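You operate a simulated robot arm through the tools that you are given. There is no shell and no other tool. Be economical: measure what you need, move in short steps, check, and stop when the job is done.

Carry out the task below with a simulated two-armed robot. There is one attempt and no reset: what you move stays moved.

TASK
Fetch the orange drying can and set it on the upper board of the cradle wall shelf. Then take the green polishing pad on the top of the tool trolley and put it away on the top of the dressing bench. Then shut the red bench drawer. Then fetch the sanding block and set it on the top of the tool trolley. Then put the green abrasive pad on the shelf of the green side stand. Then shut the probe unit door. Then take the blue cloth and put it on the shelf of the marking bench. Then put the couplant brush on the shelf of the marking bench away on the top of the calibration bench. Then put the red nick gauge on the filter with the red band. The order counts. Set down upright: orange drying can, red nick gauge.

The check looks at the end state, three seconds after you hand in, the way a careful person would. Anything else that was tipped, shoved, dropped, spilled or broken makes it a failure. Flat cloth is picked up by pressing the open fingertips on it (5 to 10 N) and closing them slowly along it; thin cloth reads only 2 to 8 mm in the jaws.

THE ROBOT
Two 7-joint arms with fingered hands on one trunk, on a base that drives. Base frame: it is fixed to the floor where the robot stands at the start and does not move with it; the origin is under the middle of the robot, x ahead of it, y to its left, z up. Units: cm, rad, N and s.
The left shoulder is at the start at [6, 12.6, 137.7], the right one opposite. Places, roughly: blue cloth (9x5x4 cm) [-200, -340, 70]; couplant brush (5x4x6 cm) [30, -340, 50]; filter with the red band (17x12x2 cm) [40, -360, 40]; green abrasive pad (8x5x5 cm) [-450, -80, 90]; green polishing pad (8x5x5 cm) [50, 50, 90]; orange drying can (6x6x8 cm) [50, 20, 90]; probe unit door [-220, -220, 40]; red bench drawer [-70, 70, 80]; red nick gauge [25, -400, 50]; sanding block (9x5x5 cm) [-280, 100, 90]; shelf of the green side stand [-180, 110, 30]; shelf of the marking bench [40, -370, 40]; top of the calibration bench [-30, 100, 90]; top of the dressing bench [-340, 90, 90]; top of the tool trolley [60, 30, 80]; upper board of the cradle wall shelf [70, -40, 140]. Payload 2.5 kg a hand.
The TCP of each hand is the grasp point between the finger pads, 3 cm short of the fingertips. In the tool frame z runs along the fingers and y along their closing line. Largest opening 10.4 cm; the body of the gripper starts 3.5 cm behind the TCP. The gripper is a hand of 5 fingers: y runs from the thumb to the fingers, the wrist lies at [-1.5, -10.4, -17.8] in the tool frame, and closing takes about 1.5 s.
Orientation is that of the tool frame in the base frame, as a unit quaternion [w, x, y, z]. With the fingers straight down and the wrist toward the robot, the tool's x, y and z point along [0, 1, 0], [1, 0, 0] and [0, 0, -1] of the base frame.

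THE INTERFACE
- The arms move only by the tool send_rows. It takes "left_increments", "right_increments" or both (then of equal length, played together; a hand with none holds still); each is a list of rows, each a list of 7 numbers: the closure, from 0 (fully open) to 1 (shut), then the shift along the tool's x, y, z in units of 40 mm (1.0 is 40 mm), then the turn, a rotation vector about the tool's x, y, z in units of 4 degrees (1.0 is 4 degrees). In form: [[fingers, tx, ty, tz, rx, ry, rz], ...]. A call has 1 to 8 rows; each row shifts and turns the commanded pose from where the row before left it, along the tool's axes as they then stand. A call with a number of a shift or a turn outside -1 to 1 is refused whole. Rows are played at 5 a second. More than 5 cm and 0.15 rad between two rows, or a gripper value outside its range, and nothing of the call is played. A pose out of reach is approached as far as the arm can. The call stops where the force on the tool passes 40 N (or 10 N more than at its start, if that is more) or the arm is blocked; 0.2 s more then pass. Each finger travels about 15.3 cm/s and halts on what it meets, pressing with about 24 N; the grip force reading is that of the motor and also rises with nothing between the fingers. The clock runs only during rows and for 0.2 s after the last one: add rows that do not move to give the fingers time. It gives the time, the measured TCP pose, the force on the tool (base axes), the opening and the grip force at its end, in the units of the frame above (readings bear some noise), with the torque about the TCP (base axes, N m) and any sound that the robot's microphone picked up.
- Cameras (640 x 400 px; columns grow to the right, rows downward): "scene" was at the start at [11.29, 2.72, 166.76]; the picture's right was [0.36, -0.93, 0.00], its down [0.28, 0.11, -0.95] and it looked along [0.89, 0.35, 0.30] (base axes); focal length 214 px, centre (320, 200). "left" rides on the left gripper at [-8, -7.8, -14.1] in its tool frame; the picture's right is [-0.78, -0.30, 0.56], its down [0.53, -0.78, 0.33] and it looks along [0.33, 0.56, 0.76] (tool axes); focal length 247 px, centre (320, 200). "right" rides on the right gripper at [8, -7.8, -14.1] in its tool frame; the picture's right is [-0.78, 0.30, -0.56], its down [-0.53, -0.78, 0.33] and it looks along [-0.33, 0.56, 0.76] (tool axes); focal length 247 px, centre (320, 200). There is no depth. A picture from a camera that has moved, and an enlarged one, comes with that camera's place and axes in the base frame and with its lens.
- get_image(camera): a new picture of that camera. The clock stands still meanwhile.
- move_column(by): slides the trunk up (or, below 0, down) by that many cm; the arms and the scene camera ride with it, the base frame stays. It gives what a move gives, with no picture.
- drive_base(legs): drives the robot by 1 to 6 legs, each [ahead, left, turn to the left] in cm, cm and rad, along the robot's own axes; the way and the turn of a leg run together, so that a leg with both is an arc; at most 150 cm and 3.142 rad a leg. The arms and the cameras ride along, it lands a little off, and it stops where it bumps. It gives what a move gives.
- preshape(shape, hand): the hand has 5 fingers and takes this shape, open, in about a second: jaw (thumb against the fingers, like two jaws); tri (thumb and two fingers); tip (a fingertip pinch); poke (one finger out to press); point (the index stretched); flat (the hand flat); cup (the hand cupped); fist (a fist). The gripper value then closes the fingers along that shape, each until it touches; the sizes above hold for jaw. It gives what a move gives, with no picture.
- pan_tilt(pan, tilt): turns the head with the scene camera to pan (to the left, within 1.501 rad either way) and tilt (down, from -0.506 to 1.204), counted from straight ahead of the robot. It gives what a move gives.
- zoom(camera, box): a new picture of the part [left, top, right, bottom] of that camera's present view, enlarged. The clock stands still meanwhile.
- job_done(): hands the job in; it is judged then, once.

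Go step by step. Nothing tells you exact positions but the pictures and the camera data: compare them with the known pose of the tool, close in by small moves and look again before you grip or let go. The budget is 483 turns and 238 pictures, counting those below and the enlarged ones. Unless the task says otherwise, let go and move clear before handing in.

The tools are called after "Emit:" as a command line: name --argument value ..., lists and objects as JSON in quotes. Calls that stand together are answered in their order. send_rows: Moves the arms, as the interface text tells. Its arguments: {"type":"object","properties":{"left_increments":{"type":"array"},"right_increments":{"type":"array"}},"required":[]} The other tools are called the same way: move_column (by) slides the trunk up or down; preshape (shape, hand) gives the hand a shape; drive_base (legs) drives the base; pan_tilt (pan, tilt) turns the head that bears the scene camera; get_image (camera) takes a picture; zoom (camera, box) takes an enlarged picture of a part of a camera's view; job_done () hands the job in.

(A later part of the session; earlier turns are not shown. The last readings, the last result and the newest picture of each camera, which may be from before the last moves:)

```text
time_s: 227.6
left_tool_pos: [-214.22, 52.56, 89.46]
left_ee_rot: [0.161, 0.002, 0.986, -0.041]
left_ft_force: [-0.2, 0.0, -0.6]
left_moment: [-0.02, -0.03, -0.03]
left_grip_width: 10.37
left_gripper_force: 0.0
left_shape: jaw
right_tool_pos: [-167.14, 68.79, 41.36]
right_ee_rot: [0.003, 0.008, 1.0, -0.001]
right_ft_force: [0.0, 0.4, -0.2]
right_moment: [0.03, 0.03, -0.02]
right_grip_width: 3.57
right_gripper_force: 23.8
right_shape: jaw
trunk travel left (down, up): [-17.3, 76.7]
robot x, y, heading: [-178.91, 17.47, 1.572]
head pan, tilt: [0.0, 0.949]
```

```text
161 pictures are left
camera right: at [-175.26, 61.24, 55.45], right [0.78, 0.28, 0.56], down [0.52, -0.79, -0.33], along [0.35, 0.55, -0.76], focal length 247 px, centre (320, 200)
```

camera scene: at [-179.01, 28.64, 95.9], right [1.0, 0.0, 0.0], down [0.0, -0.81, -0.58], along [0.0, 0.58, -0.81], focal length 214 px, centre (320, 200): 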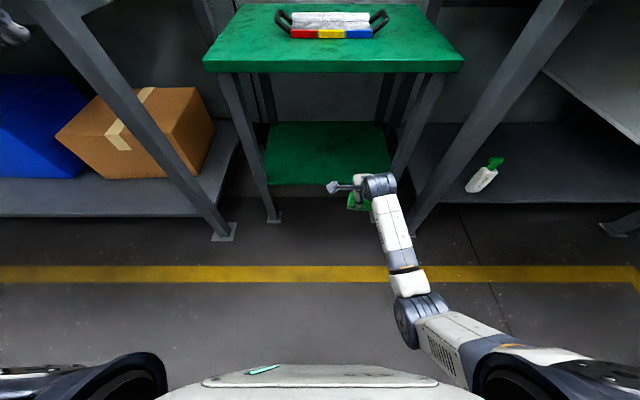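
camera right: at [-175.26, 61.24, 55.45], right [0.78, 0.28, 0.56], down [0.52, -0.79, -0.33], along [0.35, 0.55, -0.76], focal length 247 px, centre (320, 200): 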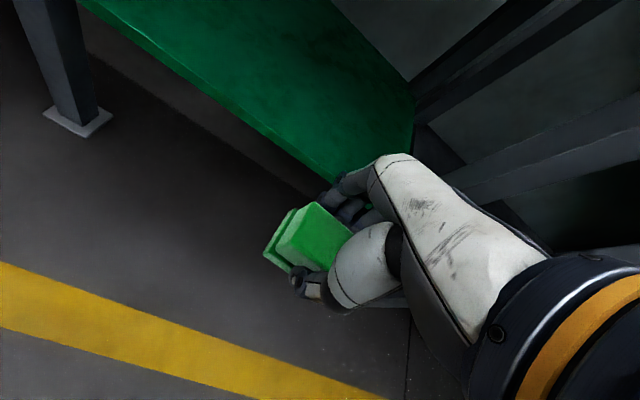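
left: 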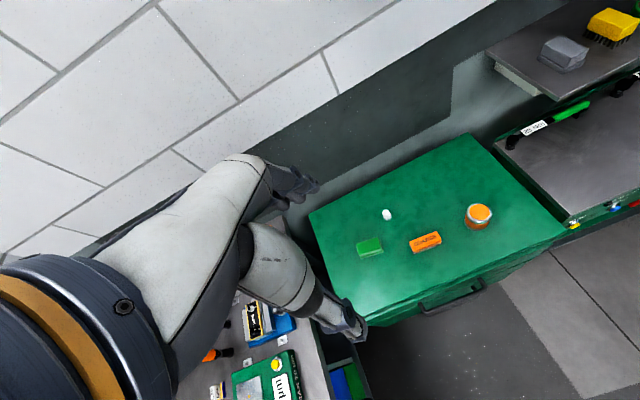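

The shelf is at z≈26.5 with its front edge at y≈86. I'll lower the hand a bit, drive closer, then reach in under the top.

Emit:
send_rows --right_increments '[[1, 0.4, 0, 0.5, 0, 0, 0], [1, 0.4, 0, 0.5, 0, 0, 0], [1, 0.4, 0, 0.2, 0, 0, 0]]'

Emit:
drive_base --legs '[[13, -3, 0]]'

Emit:
get_image --camera "scene"

Emit:
get_image --camera "right"

```text
time_s: 228.4
left_tool_pos: [-214.29, 52.66, 89.6]
left_ee_rot: [0.161, 0.001, 0.986, -0.039]
left_ft_force: [0.0, -0.3, 0.4]
left_moment: [0.03, -0.03, -0.04]
left_grip_width: 10.36
left_gripper_force: 0.0
left_shape: jaw
right_tool_pos: [-171.93, 68.91, 36.55]
right_ee_rot: [0.002, 0.009, 1.0, -0.001]
right_ft_force: [-0.1, 0.1, -0.6]
right_moment: [0.01, 0.01, 0.04]
right_grip_width: 3.55
right_gripper_force: 24.1
right_shape: jaw
trunk travel left (down, up): [-17.3, 76.7]
robot x, y, heading: [-178.9, 17.28, 1.568]
head pan, tilt: [0.0, 0.949]
```

```text
time_s: 229.7
left_tool_pos: [-211.23, 65.2, 89.5]
left_ee_rot: [0.161, 0.002, 0.986, -0.04]
left_ft_force: [-0.1, -0.4, 0.1]
left_moment: [0.0, -0.01, 0.01]
left_grip_width: 10.39
left_gripper_force: 0.0
left_shape: jaw
right_tool_pos: [-168.98, 81.64, 36.64]
right_ee_rot: [0.004, 0.008, 1.0, -0.002]
right_ft_force: [0.0, -0.1, -0.7]
right_moment: [0.0, 0.01, 0.02]
right_grip_width: 3.52
right_gripper_force: 24.0
right_shape: jaw
trunk travel left (down, up): [-17.3, 76.7]
robot x, y, heading: [-175.99, 30.06, 1.573]
head pan, tilt: [0.0, 0.949]
```

```text
160 pictures are left
camera scene: at [-176.03, 41.27, 95.9], right [1.0, 0.0, 0.0], down [0.0, -0.81, -0.58], along [0.0, 0.58, -0.81], focal length 214 px, centre (320, 200)
```

scene: 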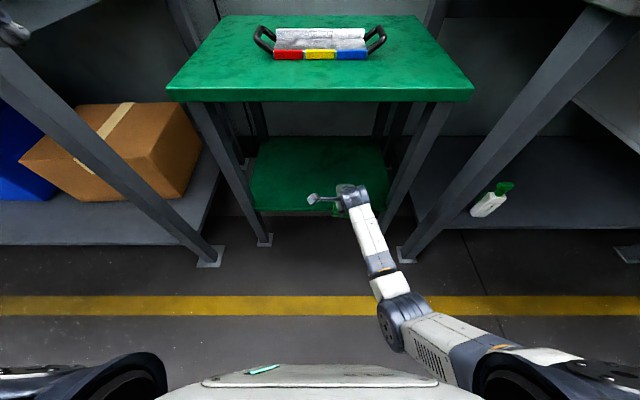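

```text
159 pictures are left
camera right: at [-177.06, 73.96, 50.66], right [0.78, 0.29, 0.56], down [0.52, -0.79, -0.33], along [0.35, 0.55, -0.76], focal length 247 px, centre (320, 200)
```

right: 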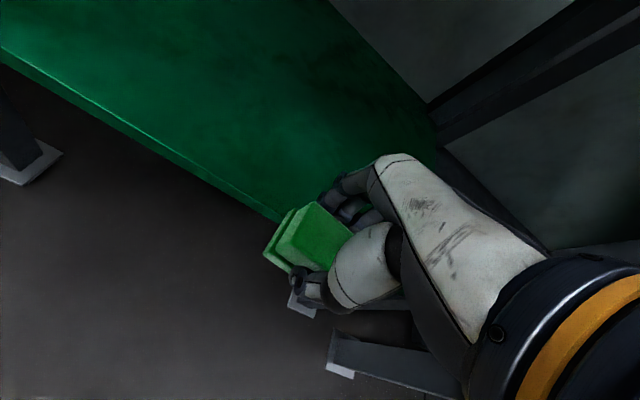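

It's clear below the top. I'll move forward 13 cm in under it.

Emit:
send_rows --right_increments '[[1, 0.1, 0.7, 0, 0, 0, 0], [1, 0.1, 0.7, 0, 0, 0, 0], [1, 0.1, 0.7, 0, 0, 0, 0], [1, 0.1, 0.7, 0, 0, 0, 0], [1, 0, 0.5, 0, 0, 0, 0]]'

Emit:
get_image --camera "right"

Emit:
get_image --camera "scene"

```text
time_s: 230.9
left_tool_pos: [-211.35, 65.31, 89.47]
left_ee_rot: [0.162, 0.001, 0.986, -0.04]
left_ft_force: [0.3, 1.6, 0.2]
left_moment: [0.0, 0.02, -0.02]
left_grip_width: 10.38
left_gripper_force: 0.1
left_shape: jaw
right_tool_pos: [-170.0, 93.44, 37.7]
right_ee_rot: [0.002, 0.008, 1.0, -0.001]
right_ft_force: [-0.2, -0.3, -0.9]
right_moment: [0.03, 0.03, 0.02]
right_grip_width: 3.55
right_gripper_force: 24.4
right_shape: jaw
right hand out of reach, approached as far as the arm can: row 5
trunk travel left (down, up): [-17.3, 76.7]
robot x, y, heading: [-175.57, 30.25, 1.571]
head pan, tilt: [0.0, 0.949]
```

```text
158 pictures are left
camera right: at [-178.09, 85.76, 51.7], right [0.78, 0.28, 0.56], down [0.52, -0.79, -0.33], along [0.35, 0.55, -0.76], focal length 247 px, centre (320, 200)
```

right: 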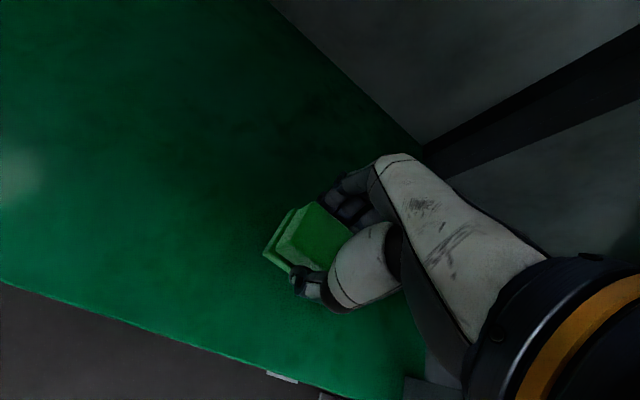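

```text
157 pictures are left
camera scene: at [-176.03, 41.27, 95.9], right [1.0, 0.0, 0.0], down [0.0, -0.81, -0.58], along [0.0, 0.58, -0.81], focal length 214 px, centre (320, 200)
```

scene: 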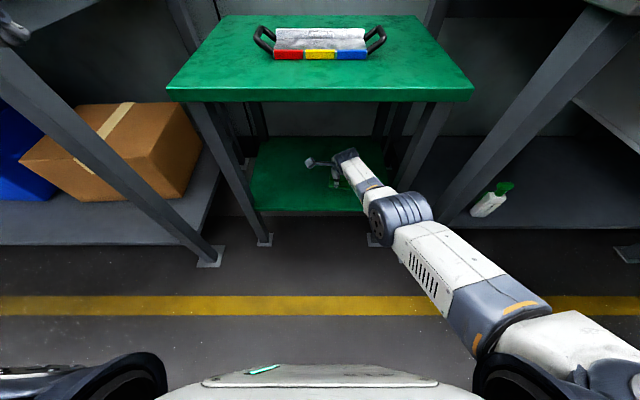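

The pad is over the shelf, 7 cm inside the edge. I'll lower it with the trunk and then finely with the arm.

Emit:
move_column --by -5

Emit:
send_rows --right_increments '[[1, 0, 0, 0.2, 0, 0, 0], [1, 0, 0, 0.15, 0, 0, 0]]'

Emit:
get_image --camera "right"

```text
time_s: 231.8
left_tool_pos: [-211.15, 65.17, 84.64]
left_ee_rot: [0.161, 0.002, 0.986, -0.039]
left_ft_force: [-0.7, 0.2, 0.3]
left_moment: [0.02, 0.0, 0.01]
left_grip_width: 10.35
left_gripper_force: 0.1
left_shape: jaw
right_tool_pos: [-170.06, 94.22, 34.12]
right_ee_rot: [0.001, 0.007, 1.0, 0.013]
right_ft_force: [1.4, -4.3, 14.8]
right_moment: [-0.24, -0.02, 0.01]
right_grip_width: 3.73
right_gripper_force: 24.1
right_shape: jaw
trunk travel left (down, up): [-12.4, 81.6]
robot x, y, heading: [-175.97, 30.09, 1.572]
head pan, tilt: [0.0, 0.949]
stopped: the force on the tool passed its limit (the readings are from after the stop); the commanded pose is now the measured one
```

```text
time_s: 232.3
left_tool_pos: [-211.16, 65.09, 84.66]
left_ee_rot: [0.161, 0.002, 0.986, -0.039]
left_ft_force: [-0.2, 0.4, -0.1]
left_moment: [-0.02, -0.01, 0.02]
left_grip_width: 10.36
left_gripper_force: 0.1
left_shape: jaw
right_tool_pos: [-170.09, 94.51, 34.13]
right_ee_rot: [-0.002, 0.006, 1.0, 0.023]
right_ft_force: [0.4, -4.7, 15.5]
right_moment: [-0.46, -0.03, 0.03]
right_grip_width: 3.71
right_gripper_force: 23.6
right_shape: jaw
right hand out of reach, approached as far as the arm can: row 1
trunk travel left (down, up): [-12.4, 81.6]
robot x, y, heading: [-175.87, 30.18, 1.57]
head pan, tilt: [0.0, 0.949]
stopped in row 2 (right hand): the force on the tool passed its limit (the readings are from after the stop); the commanded pose is now the measured one
```

```text
156 pictures are left
camera right: at [-178.1, 86.1, 47.78], right [0.78, 0.26, 0.57], down [0.52, -0.77, -0.37], along [0.34, 0.59, -0.74], focal length 247 px, centre (320, 200)
```

right: 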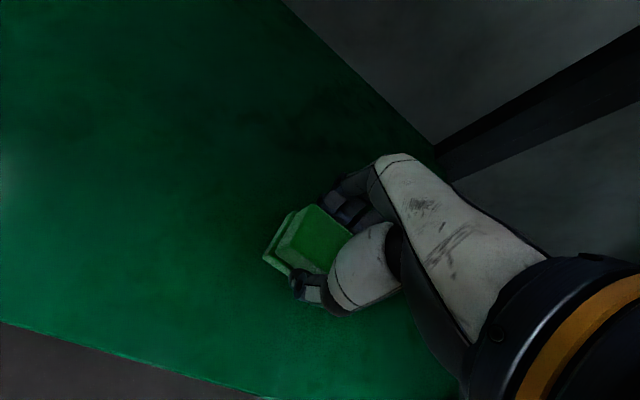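

It's touching the shelf (z≈30). I'll release and rise a little.

Emit:
send_rows --right_increments '[[1, 0, 0, -0.05, 0, 0, 0], [0.7, 0, 0, 0, 0, 0, 0], [0.3, 0, 0, 0, 0, 0, 0], [0, 0, 0, 0, 0, 0, 0], [0, 0, 0, 0, 0, 0, 0], [0, 0, 0, -0.6, 0, 0, 0], [0, 0, 0, -0.7, 0, 0, 0]]'

Emit:
get_image --camera "right"

```text
time_s: 233.9
left_tool_pos: [-211.16, 65.17, 84.75]
left_ee_rot: [0.161, 0.001, 0.986, -0.039]
left_ft_force: [-1.2, 0.3, -0.5]
left_moment: [-0.01, 0.0, -0.01]
left_grip_width: 10.37
left_gripper_force: 0.1
left_shape: jaw
right_tool_pos: [-169.98, 94.08, 39.02]
right_ee_rot: [-0.001, 0.007, 1.0, 0.018]
right_ft_force: [-0.3, -0.9, 1.2]
right_moment: [-0.03, 0.02, 0.0]
right_grip_width: 10.35
right_gripper_force: 0.1
right_shape: jaw
trunk travel left (down, up): [-12.4, 81.6]
robot x, y, heading: [-175.68, 30.01, 1.568]
head pan, tilt: [0.0, 0.949]
```

```text
155 pictures are left
camera right: at [-178.0, 85.87, 52.78], right [0.78, 0.27, 0.56], down [0.52, -0.77, -0.36], along [0.34, 0.58, -0.74], focal length 247 px, centre (320, 200)
```

right: 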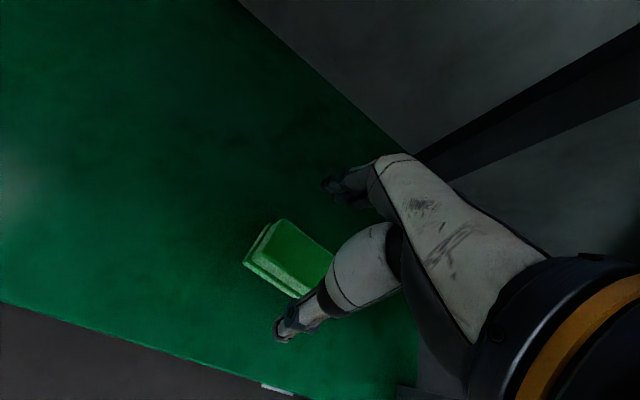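

The pad lies flat on the shelf. I'll raise 3 cm more and back out by driving.

Emit:
send_rows --right_increments '[[0, 0, 0, -0.7, 0, 0, 0], [0, 0, 0, 0, 0, 0, 0]]'

Emit:
drive_base --legs '[[-14, 0, 0]]'

Emit:
get_image --camera "scene"

```text
time_s: 234.5
left_tool_pos: [-211.32, 65.25, 84.62]
left_ee_rot: [0.161, 0.002, 0.986, -0.039]
left_ft_force: [-0.4, 0.7, 0.9]
left_moment: [0.01, 0.02, -0.04]
left_grip_width: 10.37
left_gripper_force: 0.0
left_shape: jaw
right_tool_pos: [-170.0, 94.01, 41.88]
right_ee_rot: [-0.001, 0.007, 1.0, 0.019]
right_ft_force: [0.1, 0.2, 0.1]
right_moment: [-0.04, -0.02, 0.01]
right_grip_width: 10.37
right_gripper_force: 0.1
right_shape: jaw
trunk travel left (down, up): [-12.4, 81.6]
robot x, y, heading: [-175.86, 30.04, 1.57]
head pan, tilt: [0.0, 0.949]
```

```text
time_s: 235.8
left_tool_pos: [-211.19, 51.4, 84.65]
left_ee_rot: [0.162, 0.001, 0.986, -0.04]
left_ft_force: [-0.3, -0.5, -0.4]
left_moment: [-0.04, 0.0, 0.01]
left_grip_width: 10.35
left_gripper_force: 0.0
left_shape: jaw
right_tool_pos: [-170.12, 80.22, 41.73]
right_ee_rot: [0.0, 0.007, 1.0, 0.018]
right_ft_force: [-0.2, -0.2, -0.6]
right_moment: [0.03, 0.01, -0.04]
right_grip_width: 10.35
right_gripper_force: 0.0
right_shape: jaw
trunk travel left (down, up): [-12.4, 81.6]
robot x, y, heading: [-176.28, 16.29, 1.571]
head pan, tilt: [0.0, 0.949]
```

```text
154 pictures are left
camera scene: at [-176.03, 27.47, 91.04], right [1.0, 0.0, 0.0], down [0.0, -0.81, -0.58], along [0.0, 0.58, -0.81], focal length 214 px, centre (320, 200)
```

scene: 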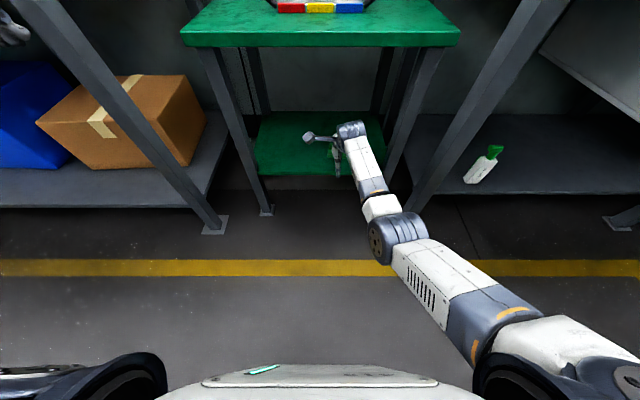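

I'll draw the hand back clear of the stand, then raise the trunk. Next is the probe unit door near (-220, -220, 40), so I'll turn around and look for it.

Emit:
send_rows --right_increments '[[0, 0, -1, 0, 0, 0, 0], [0, 0, -1, 0, 0, 0, 0], [0, 0, -1, 0, 0, 0, 0], [0, 0, -0.5, 0, 0, 0, 0]]'

Emit:
move_column --by 60

Emit:
drive_base --legs '[[10, 0, 0], [0, 0, 1.9]]'

Emit:
pan_tilt --pan 0.4 --tilt 0.4

Emit:
get_image --camera "scene"

```text
time_s: 237.0
left_tool_pos: [-211.3, 51.28, 84.68]
left_ee_rot: [0.161, 0.001, 0.986, -0.04]
left_ft_force: [0.3, -1.0, 0.3]
left_moment: [0.0, 0.02, -0.02]
left_grip_width: 10.36
left_gripper_force: 0.0
left_shape: jaw
right_tool_pos: [-168.04, 68.42, 43.74]
right_ee_rot: [0.016, 0.019, 0.998, 0.051]
right_ft_force: [0.4, -0.3, -0.1]
right_moment: [0.0, -0.01, -0.01]
right_grip_width: 10.37
right_gripper_force: 0.0
right_shape: jaw
trunk travel left (down, up): [-12.4, 81.6]
robot x, y, heading: [-175.91, 16.22, 1.572]
head pan, tilt: [0.0, 0.949]
stopped in row 4 (right hand): the arm was blocked; the commanded pose is now the measured one
```

```text
refused: 60 is not a number from -40 to 40
```

```text
time_s: 242.7
left_tool_pos: [-197.72, -18.12, 84.76]
left_ee_rot: [-0.127, 0.802, -0.574, -0.108]
left_ft_force: [0.5, -0.4, 0.0]
left_moment: [-0.01, 0.03, 0.01]
left_grip_width: 10.38
left_gripper_force: 0.0
left_shape: jaw
right_tool_pos: [-227.78, 17.09, 43.66]
right_ee_rot: [0.031, 0.803, -0.593, -0.042]
right_ft_force: [-0.6, 0.4, -0.1]
right_moment: [0.0, 0.0, -0.02]
right_grip_width: 10.36
right_gripper_force: 0.0
right_shape: jaw
trunk travel left (down, up): [-12.4, 81.6]
robot x, y, heading: [-175.96, 26.61, -2.809]
head pan, tilt: [0.0, 0.949]
```

```text
time_s: 243.7
left_tool_pos: [-197.76, -18.21, 84.62]
left_ee_rot: [-0.126, 0.802, -0.574, -0.107]
left_ft_force: [0.3, -1.1, 0.5]
left_moment: [-0.01, -0.02, -0.02]
left_grip_width: 10.37
left_gripper_force: 0.0
left_shape: jaw
right_tool_pos: [-227.79, 17.07, 43.51]
right_ee_rot: [0.032, 0.802, -0.594, -0.043]
right_ft_force: [0.8, -0.6, 0.5]
right_moment: [0.02, 0.02, 0.01]
right_grip_width: 10.38
right_gripper_force: 0.2
right_shape: jaw
trunk travel left (down, up): [-12.4, 81.6]
robot x, y, heading: [-175.74, 26.41, -2.816]
head pan, tilt: [0.4, 0.4]
```

```text
153 pictures are left
camera scene: at [-186.72, 18.98, 95.7], right [-0.67, 0.74, 0.0], down [0.29, 0.26, -0.92], along [-0.69, -0.61, -0.39], focal length 214 px, centre (320, 200)
```

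scene: 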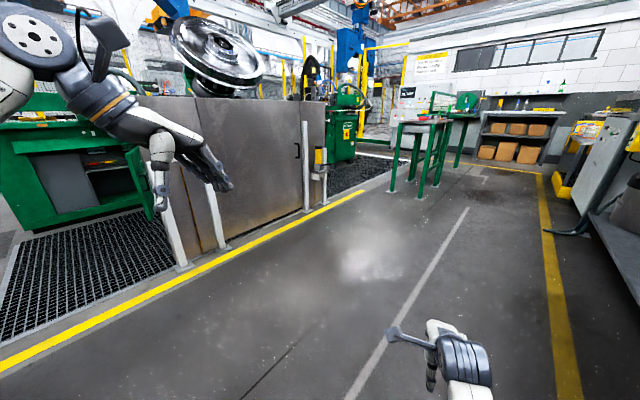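

I see a green unit at about (-216, -220) with its door standing open, which should be the probe unit. I'll raise the trunk and look that way.

Emit:
move_column --by 40

Emit:
drive_base --legs '[[0, 0, 1.24]]'

Emit:
pan_tilt --pan 0 --tilt 0.5

Emit:
get_image --camera "scene"

```text
time_s: 247.5
left_tool_pos: [-197.62, -18.18, 124.65]
left_ee_rot: [-0.127, 0.802, -0.574, -0.108]
left_ft_force: [1.0, 0.0, 0.0]
left_moment: [0.0, 0.0, 0.01]
left_grip_width: 10.37
left_gripper_force: 0.0
left_shape: jaw
right_tool_pos: [-227.76, 17.03, 83.62]
right_ee_rot: [0.032, 0.802, -0.594, -0.043]
right_ft_force: [0.3, 0.0, -0.8]
right_moment: [0.0, 0.0, -0.02]
right_grip_width: 10.4
right_gripper_force: 0.0
right_shape: jaw
trunk travel left (down, up): [-52.4, 41.6]
robot x, y, heading: [-175.8, 26.52, -2.803]
head pan, tilt: [0.4, 0.4]
```

```text
time_s: 251.0
left_tool_pos: [-140.51, -8.34, 124.62]
left_ee_rot: [-0.04, 0.986, 0.001, -0.161]
left_ft_force: [-0.3, 1.0, -0.3]
left_moment: [0.0, 0.0, -0.02]
left_grip_width: 10.37
left_gripper_force: 0.2
left_shape: jaw
right_tool_pos: [-183.5, -25.54, 83.63]
right_ee_rot: [0.051, 0.998, -0.016, -0.016]
right_ft_force: [0.0, 0.0, 0.0]
right_moment: [-0.01, 0.04, -0.01]
right_grip_width: 10.39
right_gripper_force: 0.1
right_shape: jaw
trunk travel left (down, up): [-52.4, 41.6]
robot x, y, heading: [-175.74, 26.91, -1.565]
head pan, tilt: [0.4, 0.4]
```

```text
time_s: 251.9
left_tool_pos: [-140.55, -8.31, 124.67]
left_ee_rot: [-0.039, 0.986, 0.001, -0.162]
left_ft_force: [-0.4, -1.0, 0.3]
left_moment: [0.04, 0.04, 0.0]
left_grip_width: 10.39
left_gripper_force: 0.1
left_shape: jaw
right_tool_pos: [-183.68, -25.5, 83.67]
right_ee_rot: [0.051, 0.998, -0.015, -0.016]
right_ft_force: [0.9, 0.0, -0.2]
right_moment: [-0.02, 0.01, 0.01]
right_grip_width: 10.39
right_gripper_force: 0.1
right_shape: jaw
trunk travel left (down, up): [-52.4, 41.6]
robot x, y, heading: [-176.01, 26.66, -1.562]
head pan, tilt: [0.0, 0.499]
```

```text
152 pictures are left
camera scene: at [-175.96, 13.37, 134.79], right [-1.0, -0.01, 0.0], down [0.0, 0.48, -0.88], along [0.01, -0.88, -0.48], focal length 214 px, centre (320, 200)
```

scene: 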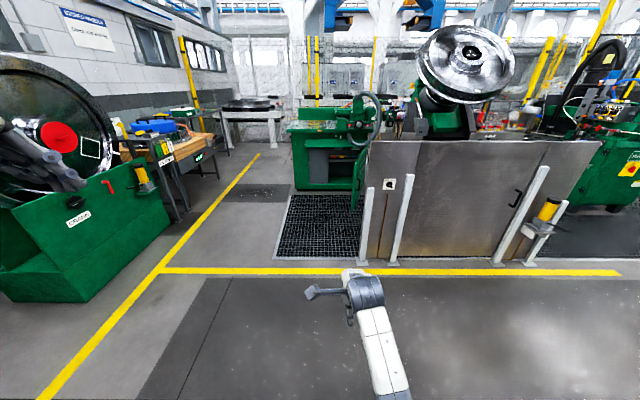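

The probe unit is ahead, at the end of the black grating. I'll zoom in on it.

Emit:
zoom --camera "scene" --box '[260, 80, 420, 280]'

```text
2.00 times, centred on (340, 180) of scene
camera zoom: at [-175.96, 13.37, 134.79], right [-1.0, -0.01, 0.0], down [0.0, 0.48, -0.88], along [0.01, -0.88, -0.48], focal length 429 px, centre (280, 240)
```

zoom: 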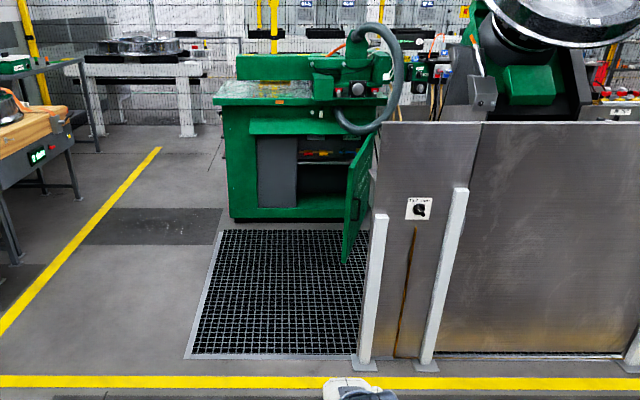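

The door is hinged on the -x side and stands open about 65–70°. I'll drive closer and look again.

Emit:
drive_base --legs '[[110, 4, -0.008]]'

Emit:
pan_tilt --pan -0.1 --tilt 0.6

Emit:
get_image --camera "scene"

```text
time_s: 257.5
left_tool_pos: [-137.77, -118.81, 124.79]
left_ee_rot: [-0.041, 0.986, -0.009, -0.16]
left_ft_force: [0.4, 0.4, -0.7]
left_moment: [0.02, 0.0, -0.01]
left_grip_width: 10.38
left_gripper_force: 0.0
left_shape: jaw
right_tool_pos: [-181.19, -134.96, 83.72]
right_ee_rot: [0.05, 0.998, -0.025, -0.016]
right_ft_force: [-0.1, 0.7, 0.2]
right_moment: [-0.01, 0.01, -0.02]
right_grip_width: 10.4
right_gripper_force: 0.0
right_shape: jaw
trunk travel left (down, up): [-52.4, 41.6]
robot x, y, heading: [-172.92, -83.02, -1.587]
head pan, tilt: [0.0, 0.499]
```

```text
time_s: 258.2
left_tool_pos: [-137.9, -118.66, 124.63]
left_ee_rot: [-0.042, 0.986, -0.008, -0.161]
left_ft_force: [-0.4, -0.2, -0.6]
left_moment: [0.03, 0.02, 0.01]
left_grip_width: 10.37
left_gripper_force: 0.1
left_shape: jaw
right_tool_pos: [-181.2, -135.02, 83.59]
right_ee_rot: [0.05, 0.998, -0.025, -0.018]
right_ft_force: [0.0, -0.6, 0.1]
right_moment: [-0.01, 0.01, 0.01]
right_grip_width: 10.37
right_gripper_force: 0.0
right_shape: jaw
trunk travel left (down, up): [-52.4, 41.6]
robot x, y, heading: [-172.39, -82.92, -1.582]
head pan, tilt: [-0.099, 0.6]
```

```text
150 pictures are left
camera scene: at [-173.66, -95.97, 133.89], right [-0.99, 0.11, 0.0], down [0.06, 0.56, -0.83], along [-0.09, -0.82, -0.56], focal length 214 px, centre (320, 200)
```

scene: 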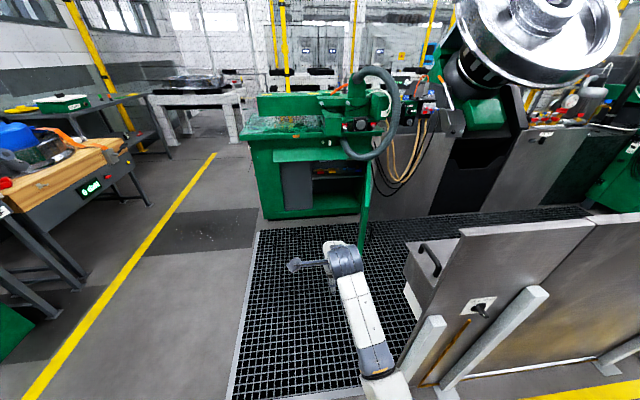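

Emit:
zoom --camera "scene" --box '[230, 110, 430, 270]'

```text
2.50 times, centred on (330, 190) of scene
camera zoom: at [-173.66, -95.97, 133.89], right [-0.99, 0.11, 0.0], down [0.06, 0.56, -0.83], along [-0.09, -0.82, -0.56], focal length 536 px, centre (295, 225)
```

zoom: 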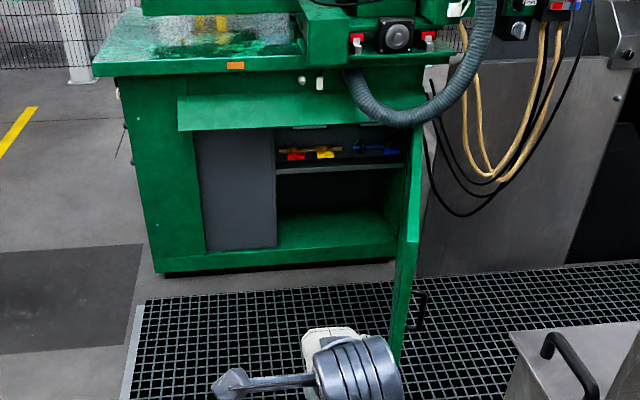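

The door is nearly edge-on from here. I'll shift sideways to see its length and height.

Emit:
drive_base --legs '[[0, 40, 0.0]]'

Emit:
pan_tilt --pan -0.4 --tilt 0.6

Emit:
get_image --camera "scene"

```text
time_s: 260.7
left_tool_pos: [-97.25, -119.16, 124.54]
left_ee_rot: [-0.041, 0.986, -0.007, -0.162]
left_ft_force: [-0.1, 0.4, -0.9]
left_moment: [-0.01, 0.03, -0.02]
left_grip_width: 10.38
left_gripper_force: 0.1
left_shape: jaw
right_tool_pos: [-140.73, -135.48, 83.59]
right_ee_rot: [0.05, 0.998, -0.025, -0.017]
right_ft_force: [-0.2, 0.1, 0.0]
right_moment: [0.0, 0.0, 0.0]
right_grip_width: 10.39
right_gripper_force: 0.0
right_shape: jaw
trunk travel left (down, up): [-52.4, 41.6]
robot x, y, heading: [-131.91, -83.55, -1.587]
head pan, tilt: [-0.099, 0.6]
```

```text
time_s: 261.5
left_tool_pos: [-97.22, -119.18, 124.79]
left_ee_rot: [-0.041, 0.986, -0.007, -0.161]
left_ft_force: [-0.3, -0.2, 0.2]
left_moment: [0.03, 0.01, 0.0]
left_grip_width: 10.34
left_gripper_force: 0.1
left_shape: jaw
right_tool_pos: [-140.62, -135.48, 83.79]
right_ee_rot: [0.05, 0.998, -0.025, -0.018]
right_ft_force: [0.2, 0.3, 0.9]
right_moment: [0.01, -0.02, -0.01]
right_grip_width: 10.39
right_gripper_force: 0.1
right_shape: jaw
trunk travel left (down, up): [-52.4, 41.6]
robot x, y, heading: [-131.77, -83.47, -1.586]
head pan, tilt: [-0.4, 0.6]
```

```text
148 pictures are left
camera scene: at [-135.72, -95.84, 133.88], right [-0.92, 0.4, 0.0], down [0.23, 0.52, -0.83], along [-0.33, -0.76, -0.56], focal length 214 px, centre (320, 200)
```

scene: 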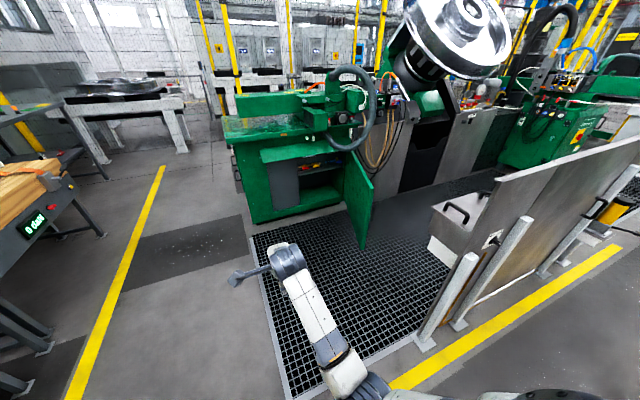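

The door spans z≈18–73. Its hinge is near (-217, -233) and its free edge near (-206, -180). I'll go up to it with the hand tucked, pass the fist over the door top to its outer side, then push it shut.

Emit:
preshape --hand "right" --shape "fist"

Emit:
drive_base --legs '[[0, -36, 0.016], [55, 0, 0]]'

Emit:
send_rows --right_increments '[[0, 0, 0, -0.9, 0.72, 0.25, -0.36], [0, 0, 0, -0.9, 0.72, 0.25, -0.36]]'

Emit:
pan_tilt --pan -0.4 --tilt 0.9

Emit:
get_image --camera "scene"

Emit:
get_image --camera "right"

```text
time_s: 262.4
left_tool_pos: [-97.3, -119.06, 124.6]
left_ee_rot: [-0.041, 0.986, -0.007, -0.161]
left_ft_force: [-0.6, 1.1, 0.4]
left_moment: [-0.01, 0.01, 0.02]
left_grip_width: 10.36
left_gripper_force: 0.1
left_shape: jaw
right_tool_pos: [-140.6, -135.61, 83.61]
right_ee_rot: [0.05, 0.998, -0.024, -0.018]
right_ft_force: [0.3, 0.2, 0.3]
right_moment: [0.02, -0.01, -0.01]
right_grip_width: 0.01
right_gripper_force: 0.0
right_shape: fist
trunk travel left (down, up): [-52.4, 41.6]
robot x, y, heading: [-132.04, -83.44, -1.584]
head pan, tilt: [-0.4, 0.6]
```

```text
time_s: 267.5
left_tool_pos: [-132.97, -173.84, 124.67]
left_ee_rot: [-0.041, 0.986, -0.004, -0.162]
left_ft_force: [0.5, -0.1, 0.4]
left_moment: [-0.03, 0.0, -0.01]
left_grip_width: 10.39
left_gripper_force: 0.2
left_shape: jaw
right_tool_pos: [-176.16, -190.74, 83.56]
right_ee_rot: [0.051, 0.998, -0.02, -0.016]
right_ft_force: [-0.3, 0.7, 0.2]
right_moment: [-0.02, 0.01, 0.01]
right_grip_width: 0.0
right_gripper_force: 0.0
right_shape: fist
trunk travel left (down, up): [-52.4, 41.6]
robot x, y, heading: [-168.1, -138.66, -1.573]
head pan, tilt: [-0.4, 0.6]
```

```text
time_s: 268.1
left_tool_pos: [-132.99, -173.94, 124.66]
left_ee_rot: [-0.041, 0.986, -0.003, -0.162]
left_ft_force: [-1.4, 0.1, -0.2]
left_moment: [0.02, 0.02, -0.02]
left_grip_width: 10.35
left_gripper_force: 0.1
left_shape: jaw
right_tool_pos: [-176.08, -190.04, 91.18]
right_ee_rot: [-0.001, 1.0, 0.005, 0.0]
right_ft_force: [0.6, 1.1, -0.1]
right_moment: [-0.01, 0.01, 0.05]
right_grip_width: 0.0
right_gripper_force: 0.1
right_shape: fist
trunk travel left (down, up): [-52.4, 41.6]
robot x, y, heading: [-168.38, -138.87, -1.575]
head pan, tilt: [-0.4, 0.6]
```

```text
time_s: 268.9
left_tool_pos: [-133.03, -173.78, 124.55]
left_ee_rot: [-0.041, 0.986, -0.003, -0.162]
left_ft_force: [0.4, 0.4, -0.1]
left_moment: [0.01, 0.03, 0.01]
left_grip_width: 10.37
left_gripper_force: 0.1
left_shape: jaw
right_tool_pos: [-176.08, -190.05, 90.95]
right_ee_rot: [0.0, 1.0, 0.005, 0.0]
right_ft_force: [0.7, -0.1, 0.1]
right_moment: [0.0, -0.02, 0.03]
right_grip_width: 0.0
right_gripper_force: 0.1
right_shape: fist
trunk travel left (down, up): [-52.4, 41.6]
robot x, y, heading: [-168.32, -138.3, -1.578]
head pan, tilt: [-0.4, 0.901]
```

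```text
147 pictures are left
camera scene: at [-171.14, -149.74, 131.41], right [-0.92, 0.39, 0.0], down [0.31, 0.72, -0.62], along [-0.24, -0.57, -0.78], focal length 214 px, centre (320, 200)
```

scene: 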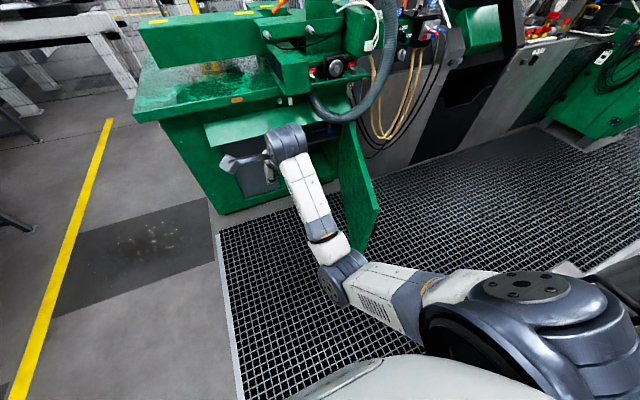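

```text
146 pictures are left
camera right: at [-168.1, -182.3, 105.0], right [-0.77, -0.3, 0.56], down [-0.54, 0.77, -0.33], along [-0.33, -0.56, -0.76], focal length 247 px, centre (320, 200)
```

right: 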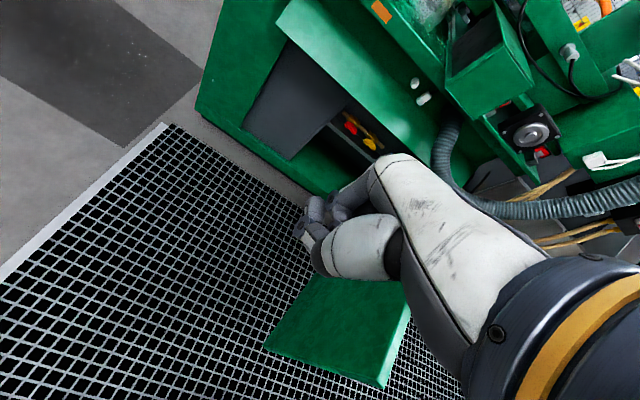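

The door is confirmed: free edge (-208, -184), hinge near (-221, -240), top at z≈68. I'll pass the fist over the top to the outer side.

Emit:
send_rows --right_increments '[[0, -1, 0, 0, 0, 0, 0], [0, -1, 0, 0, 0, 0, 0], [0, -1, 0, 0, 0, 0, 0], [0, -1, 0, 0, 0, 0, 0], [0, -1, 0, 0, 0, 0, 0], [0, -1, 0, 0, 0, 0, 0], [0, -1, 0, 0, 0, 0, 0], [0, -1, 0, 0, 0, 0, 0]]'

Emit:
send_rows --right_increments '[[0, -1, 0, 0, 0, 0, 0], [0, -1, 0, 0, 0, 0, 0], [0, -0.5, 0, 0, 0, 0, 0]]'

Emit:
get_image --camera "scene"

Emit:
get_image --camera "right"

```text
time_s: 270.7
left_tool_pos: [-132.94, -173.89, 124.78]
left_ee_rot: [-0.04, 0.986, -0.002, -0.161]
left_ft_force: [0.2, -0.5, 1.0]
left_moment: [0.03, 0.02, 0.0]
left_grip_width: 10.4
left_gripper_force: 0.0
left_shape: jaw
right_tool_pos: [-208.04, -190.46, 90.67]
right_ee_rot: [0.0, 1.0, 0.005, 0.001]
right_ft_force: [-0.2, -0.1, 0.2]
right_moment: [-0.01, 0.02, 0.0]
right_grip_width: 0.0
right_gripper_force: 0.0
right_shape: fist
trunk travel left (down, up): [-52.4, 41.6]
robot x, y, heading: [-168.52, -138.56, -1.574]
head pan, tilt: [-0.4, 0.901]
```

```text
time_s: 271.5
left_tool_pos: [-132.93, -174.0, 124.69]
left_ee_rot: [-0.04, 0.986, -0.003, -0.161]
left_ft_force: [0.3, -0.4, 0.6]
left_moment: [-0.01, 0.01, -0.02]
left_grip_width: 10.36
left_gripper_force: 0.0
left_shape: jaw
right_tool_pos: [-218.07, -190.56, 90.71]
right_ee_rot: [0.0, 1.0, 0.005, 0.001]
right_ft_force: [-0.1, -0.1, -0.2]
right_moment: [0.01, -0.01, -0.02]
right_grip_width: 0.0
right_gripper_force: 0.0
right_shape: fist
trunk travel left (down, up): [-52.4, 41.6]
robot x, y, heading: [-168.22, -138.37, -1.571]
head pan, tilt: [-0.4, 0.901]
```

```text
145 pictures are left
camera scene: at [-171.14, -149.73, 131.4], right [-0.92, 0.39, 0.0], down [0.31, 0.72, -0.62], along [-0.24, -0.57, -0.78], focal length 214 px, centre (320, 200)
```

scene: 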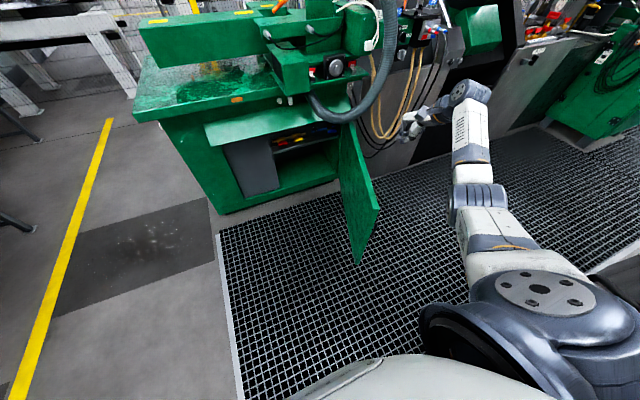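

```text
144 pictures are left
camera right: at [-210.15, -182.78, 104.73], right [-0.77, -0.3, 0.56], down [-0.54, 0.77, -0.33], along [-0.33, -0.56, -0.76], focal length 247 px, centre (320, 200)
```

right: 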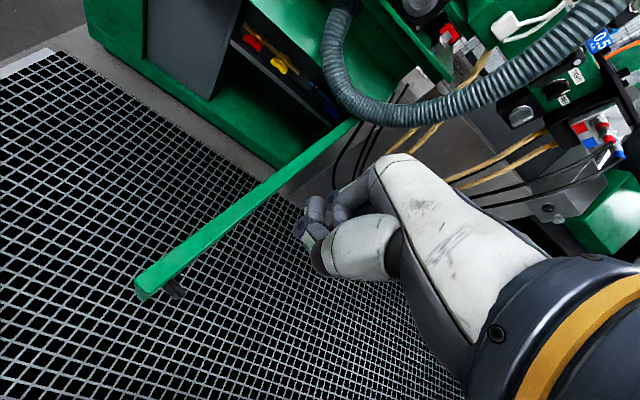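

From above, the fist is clear of the door on its outer side. I'll lower the trunk 30 cm so the fist is beside the door's upper part and the wrist camera stays above its edge.

Emit:
move_column --by -30

Emit:
get_image --camera "scene"

Emit:
get_image --camera "right"

```text
time_s: 274.7
left_tool_pos: [-133.28, -174.19, 99.78]
left_ee_rot: [-0.043, 0.983, -0.005, -0.177]
left_ft_force: [0.3, -0.6, -0.1]
left_moment: [0.04, 0.0, -0.01]
left_grip_width: 10.38
left_gripper_force: 0.0
left_shape: jaw
right_tool_pos: [-219.5, -190.5, 68.33]
right_ee_rot: [-0.001, 1.0, 0.002, -0.015]
right_ft_force: [-0.4, -0.3, -0.9]
right_moment: [0.0, 0.02, 0.0]
right_grip_width: 0.0
right_gripper_force: 0.0
right_shape: fist
trunk travel left (down, up): [-28.6, 65.4]
robot x, y, heading: [-170.36, -138.25, -1.575]
head pan, tilt: [-0.4, 0.901]
stopped: the arm was blocked; the commanded pose is now the measured one
```

```text
143 pictures are left
camera scene: at [-171.1, -149.93, 107.79], right [-0.92, 0.4, 0.03], down [0.29, 0.72, -0.63], along [-0.27, -0.57, -0.78], focal length 214 px, centre (320, 200)
```

scene: 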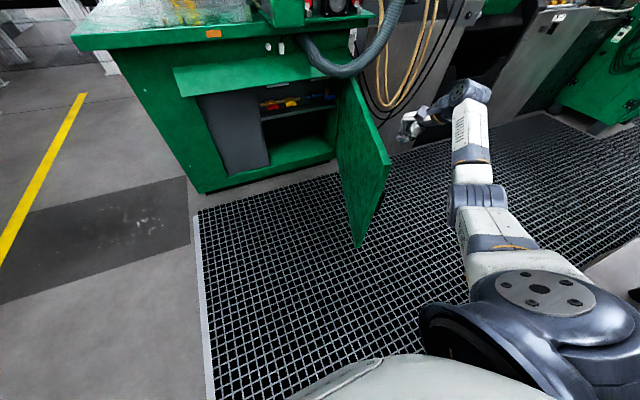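

```text
142 pictures are left
camera right: at [-210.98, -182.74, 82.2], right [-0.76, -0.3, 0.58], down [-0.55, 0.77, -0.31], along [-0.35, -0.56, -0.75], focal length 247 px, centre (320, 200)
```

right: 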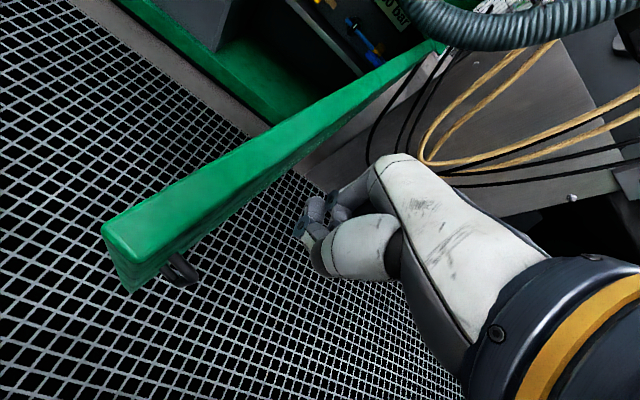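

The trunk was blocked and the robot tilted slightly, so something on the right side is touching the panel. I'll raise it again and look to the right.

Emit:
move_column --by 5

Emit:
pan_tilt --pan -1.3 --tilt 0.9

Emit:
get_image --camera "scene"

```text
time_s: 275.6
left_tool_pos: [-135.63, -173.87, 105.78]
left_ee_rot: [-0.041, 0.986, -0.004, -0.161]
left_ft_force: [0.2, -0.2, -0.4]
left_moment: [0.01, -0.01, 0.02]
left_grip_width: 10.37
left_gripper_force: 0.2
left_shape: jaw
right_tool_pos: [-220.69, -190.46, 71.76]
right_ee_rot: [0.0, 1.0, 0.004, 0.0]
right_ft_force: [0.4, 0.3, 0.5]
right_moment: [-0.01, -0.02, -0.02]
right_grip_width: 0.0
right_gripper_force: 0.2
right_shape: fist
trunk travel left (down, up): [-33.6, 60.4]
robot x, y, heading: [-170.77, -138.54, -1.57]
head pan, tilt: [-0.4, 0.901]
```

```text
time_s: 276.8
left_tool_pos: [-135.54, -173.97, 105.95]
left_ee_rot: [-0.041, 0.986, -0.003, -0.162]
left_ft_force: [0.1, 0.4, -0.5]
left_moment: [0.01, 0.0, 0.03]
left_grip_width: 10.38
left_gripper_force: 0.0
left_shape: jaw
right_tool_pos: [-220.54, -190.42, 71.94]
right_ee_rot: [0.0, 1.0, 0.005, 0.001]
right_ft_force: [0.1, -0.4, -0.8]
right_moment: [-0.04, 0.03, 0.0]
right_grip_width: 0.0
right_gripper_force: 0.1
right_shape: fist
trunk travel left (down, up): [-33.6, 60.4]
robot x, y, heading: [-170.49, -138.3, -1.571]
head pan, tilt: [-1.3, 0.901]
```

```text
141 pictures are left
camera scene: at [-177.97, -144.72, 112.59], right [-0.26, 0.96, 0.0], down [0.76, 0.21, -0.62], along [-0.6, -0.16, -0.78], focal length 214 px, centre (320, 200)
```

scene: 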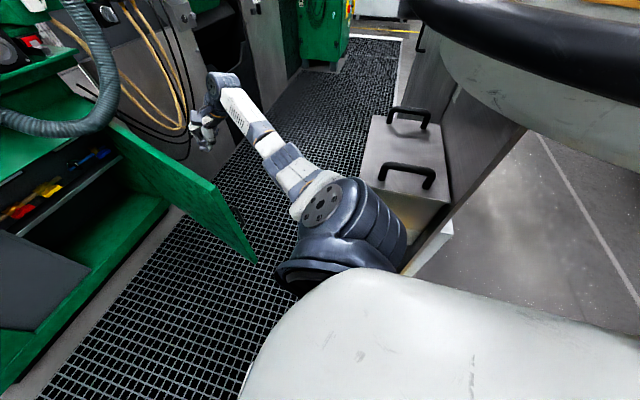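

My own body overhangs the grey panel, which is what blocked the trunk. I'll drive forward away from it and draw the arm back to keep the hand near the door's free edge.

Emit:
move_column --by 3

Emit:
drive_base --legs '[[16, 0, 0]]'

Emit:
send_rows --right_increments '[[0, 0, -0.8, 0, 0, 0, 0], [0, 0, -0.8, 0, 0, 0, 0], [0, 0, -0.8, 0, 0, 0, 0], [0, 0, -0.6, 0, 0, 0, 0]]'

Emit:
move_column --by -10

Emit:
get_image --camera "scene"

Emit:
get_image --camera "right"

```text
time_s: 277.6
left_tool_pos: [-135.56, -173.93, 108.89]
left_ee_rot: [-0.041, 0.986, -0.005, -0.161]
left_ft_force: [-0.4, -0.1, 0.0]
left_moment: [-0.01, 0.01, 0.0]
left_grip_width: 10.36
left_gripper_force: 0.1
left_shape: jaw
right_tool_pos: [-220.56, -190.43, 74.8]
right_ee_rot: [0.0, 1.0, 0.004, 0.0]
right_ft_force: [0.4, 0.6, -0.1]
right_moment: [-0.01, -0.03, 0.01]
right_grip_width: 0.0
right_gripper_force: 0.0
right_shape: fist
trunk travel left (down, up): [-36.6, 57.4]
robot x, y, heading: [-170.24, -138.34, -1.578]
head pan, tilt: [-1.3, 0.901]
```

```text
time_s: 279.0
left_tool_pos: [-135.55, -189.92, 108.94]
left_ee_rot: [-0.04, 0.986, -0.004, -0.162]
left_ft_force: [0.4, -0.1, 0.2]
left_moment: [0.03, 0.02, -0.01]
left_grip_width: 10.37
left_gripper_force: 0.0
left_shape: jaw
right_tool_pos: [-220.79, -206.47, 74.88]
right_ee_rot: [0.001, 1.0, 0.004, 0.0]
right_ft_force: [0.6, 0.6, -0.4]
right_moment: [0.01, 0.01, 0.0]
right_grip_width: 0.02
right_gripper_force: 0.1
right_shape: fist
trunk travel left (down, up): [-36.6, 57.4]
robot x, y, heading: [-170.85, -154.71, -1.575]
head pan, tilt: [-1.3, 0.901]
```

```text
time_s: 280.0
left_tool_pos: [-135.73, -189.98, 108.86]
left_ee_rot: [-0.04, 0.986, -0.003, -0.161]
left_ft_force: [-0.2, 0.2, -0.8]
left_moment: [-0.01, -0.01, 0.03]
left_grip_width: 10.38
left_gripper_force: 0.1
left_shape: jaw
right_tool_pos: [-221.09, -194.39, 74.92]
right_ee_rot: [0.0, 1.0, 0.004, 0.0]
right_ft_force: [0.4, -0.6, 0.9]
right_moment: [0.0, -0.01, -0.01]
right_grip_width: 0.01
right_gripper_force: 0.0
right_shape: fist
trunk travel left (down, up): [-36.6, 57.4]
robot x, y, heading: [-170.54, -154.55, -1.579]
head pan, tilt: [-1.3, 0.901]
```

```text
time_s: 281.3
left_tool_pos: [-135.75, -189.86, 98.93]
left_ee_rot: [-0.039, 0.986, -0.004, -0.161]
left_ft_force: [0.0, -0.7, 0.3]
left_moment: [0.0, -0.01, -0.01]
left_grip_width: 10.35
left_gripper_force: 0.1
left_shape: jaw
right_tool_pos: [-221.02, -194.38, 64.7]
right_ee_rot: [0.0, 1.0, 0.004, 0.001]
right_ft_force: [0.0, 0.3, 0.4]
right_moment: [-0.01, 0.02, -0.02]
right_grip_width: 0.0
right_gripper_force: 0.2
right_shape: fist
trunk travel left (down, up): [-26.6, 67.4]
robot x, y, heading: [-170.52, -154.73, -1.575]
head pan, tilt: [-1.3, 0.901]
```

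```text
140 pictures are left
camera scene: at [-178.05, -160.74, 105.59], right [-0.26, 0.97, 0.0], down [0.76, 0.21, -0.62], along [-0.6, -0.16, -0.78], focal length 214 px, centre (320, 200)
```

scene: 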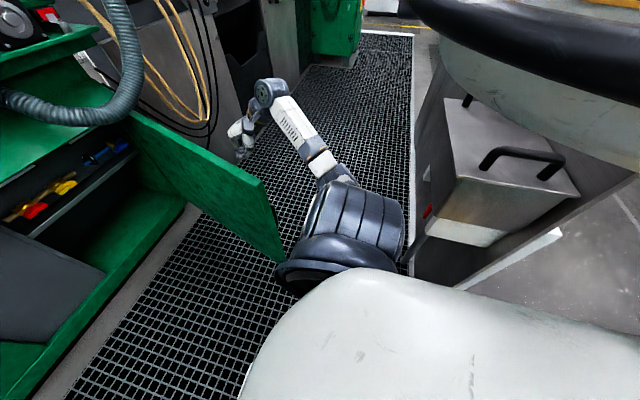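

```text
139 pictures are left
camera right: at [-212.97, -186.62, 78.87], right [-0.77, -0.3, 0.56], down [-0.54, 0.77, -0.33], along [-0.33, -0.56, -0.76], focal length 247 px, centre (320, 200)
```

right: 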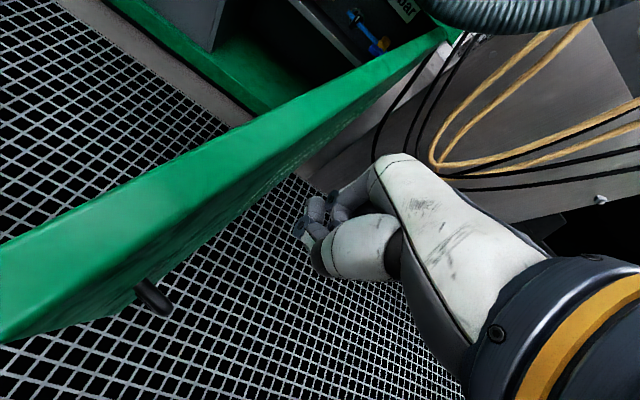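

Clear now. I'll lower the fist 4 cm, then push the door: first in +x, then curving toward -y.

Emit:
send_rows --right_increments '[[0, 0, 0, 1, 0, 0, 0], [0, 0.6, 0, 0, 0, 0, 0], [0, 0.65, 0, 0, 0, 0, 0], [0, 0.81, 0.22, 0, 0, 0, 0], [0, 0.81, 0.22, 0, 0, 0, 0], [0, 0.81, 0.22, 0, 0, 0, 0], [0, 0.81, 0.22, 0, 0, 0, 0]]'

Emit:
get_image --camera "right"

Emit:
pan_tilt --pan -0.4 --tilt 0.9

Emit:
get_image --camera "scene"

```text
time_s: 282.9
left_tool_pos: [-135.61, -189.96, 98.85]
left_ee_rot: [-0.04, 0.986, -0.004, -0.161]
left_ft_force: [0.1, 0.6, 0.3]
left_moment: [-0.01, 0.01, -0.04]
left_grip_width: 10.37
left_gripper_force: 0.1
left_shape: jaw
right_tool_pos: [-203.02, -197.79, 60.8]
right_ee_rot: [0.001, 1.0, 0.005, 0.0]
right_ft_force: [0.7, 0.5, 0.9]
right_moment: [0.02, 0.02, -0.02]
right_grip_width: 0.01
right_gripper_force: 0.1
right_shape: fist
trunk travel left (down, up): [-26.6, 67.4]
robot x, y, heading: [-170.69, -154.6, -1.574]
head pan, tilt: [-1.3, 0.901]
```

```text
138 pictures are left
camera right: at [-195.04, -190.02, 74.85], right [-0.77, -0.3, 0.56], down [-0.54, 0.77, -0.33], along [-0.33, -0.56, -0.76], focal length 247 px, centre (320, 200)
```

right: 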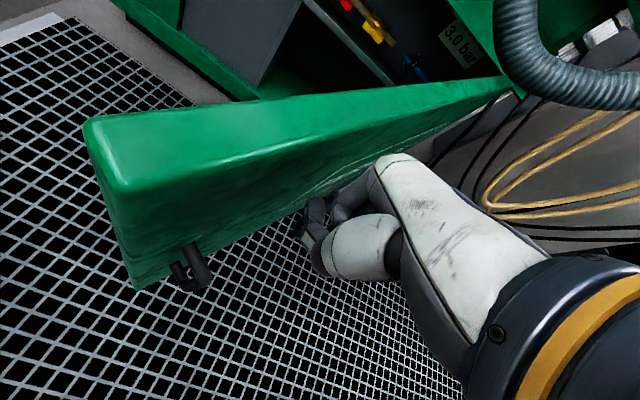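

```text
time_s: 284.1
left_tool_pos: [-135.64, -189.97, 98.95]
left_ee_rot: [-0.04, 0.986, -0.004, -0.161]
left_ft_force: [0.7, -0.4, 0.5]
left_moment: [0.03, 0.0, 0.02]
left_grip_width: 10.33
left_gripper_force: 0.0
left_shape: jaw
right_tool_pos: [-203.17, -197.86, 60.7]
right_ee_rot: [0.001, 1.0, 0.004, 0.0]
right_ft_force: [0.7, 0.0, -0.4]
right_moment: [-0.02, 0.0, 0.0]
right_grip_width: 0.01
right_gripper_force: 0.0
right_shape: fist
trunk travel left (down, up): [-26.6, 67.4]
robot x, y, heading: [-170.83, -154.45, -1.579]
head pan, tilt: [-0.4, 0.901]
```

```text
137 pictures are left
camera scene: at [-173.75, -165.7, 105.59], right [-0.92, 0.39, 0.0], down [0.31, 0.72, -0.62], along [-0.25, -0.57, -0.78], focal length 214 px, centre (320, 200)
```

scene: 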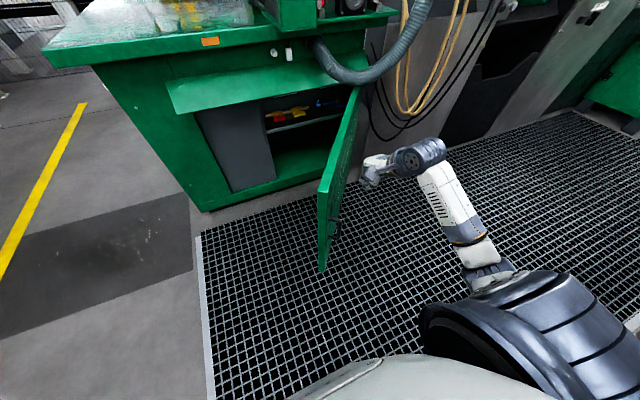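

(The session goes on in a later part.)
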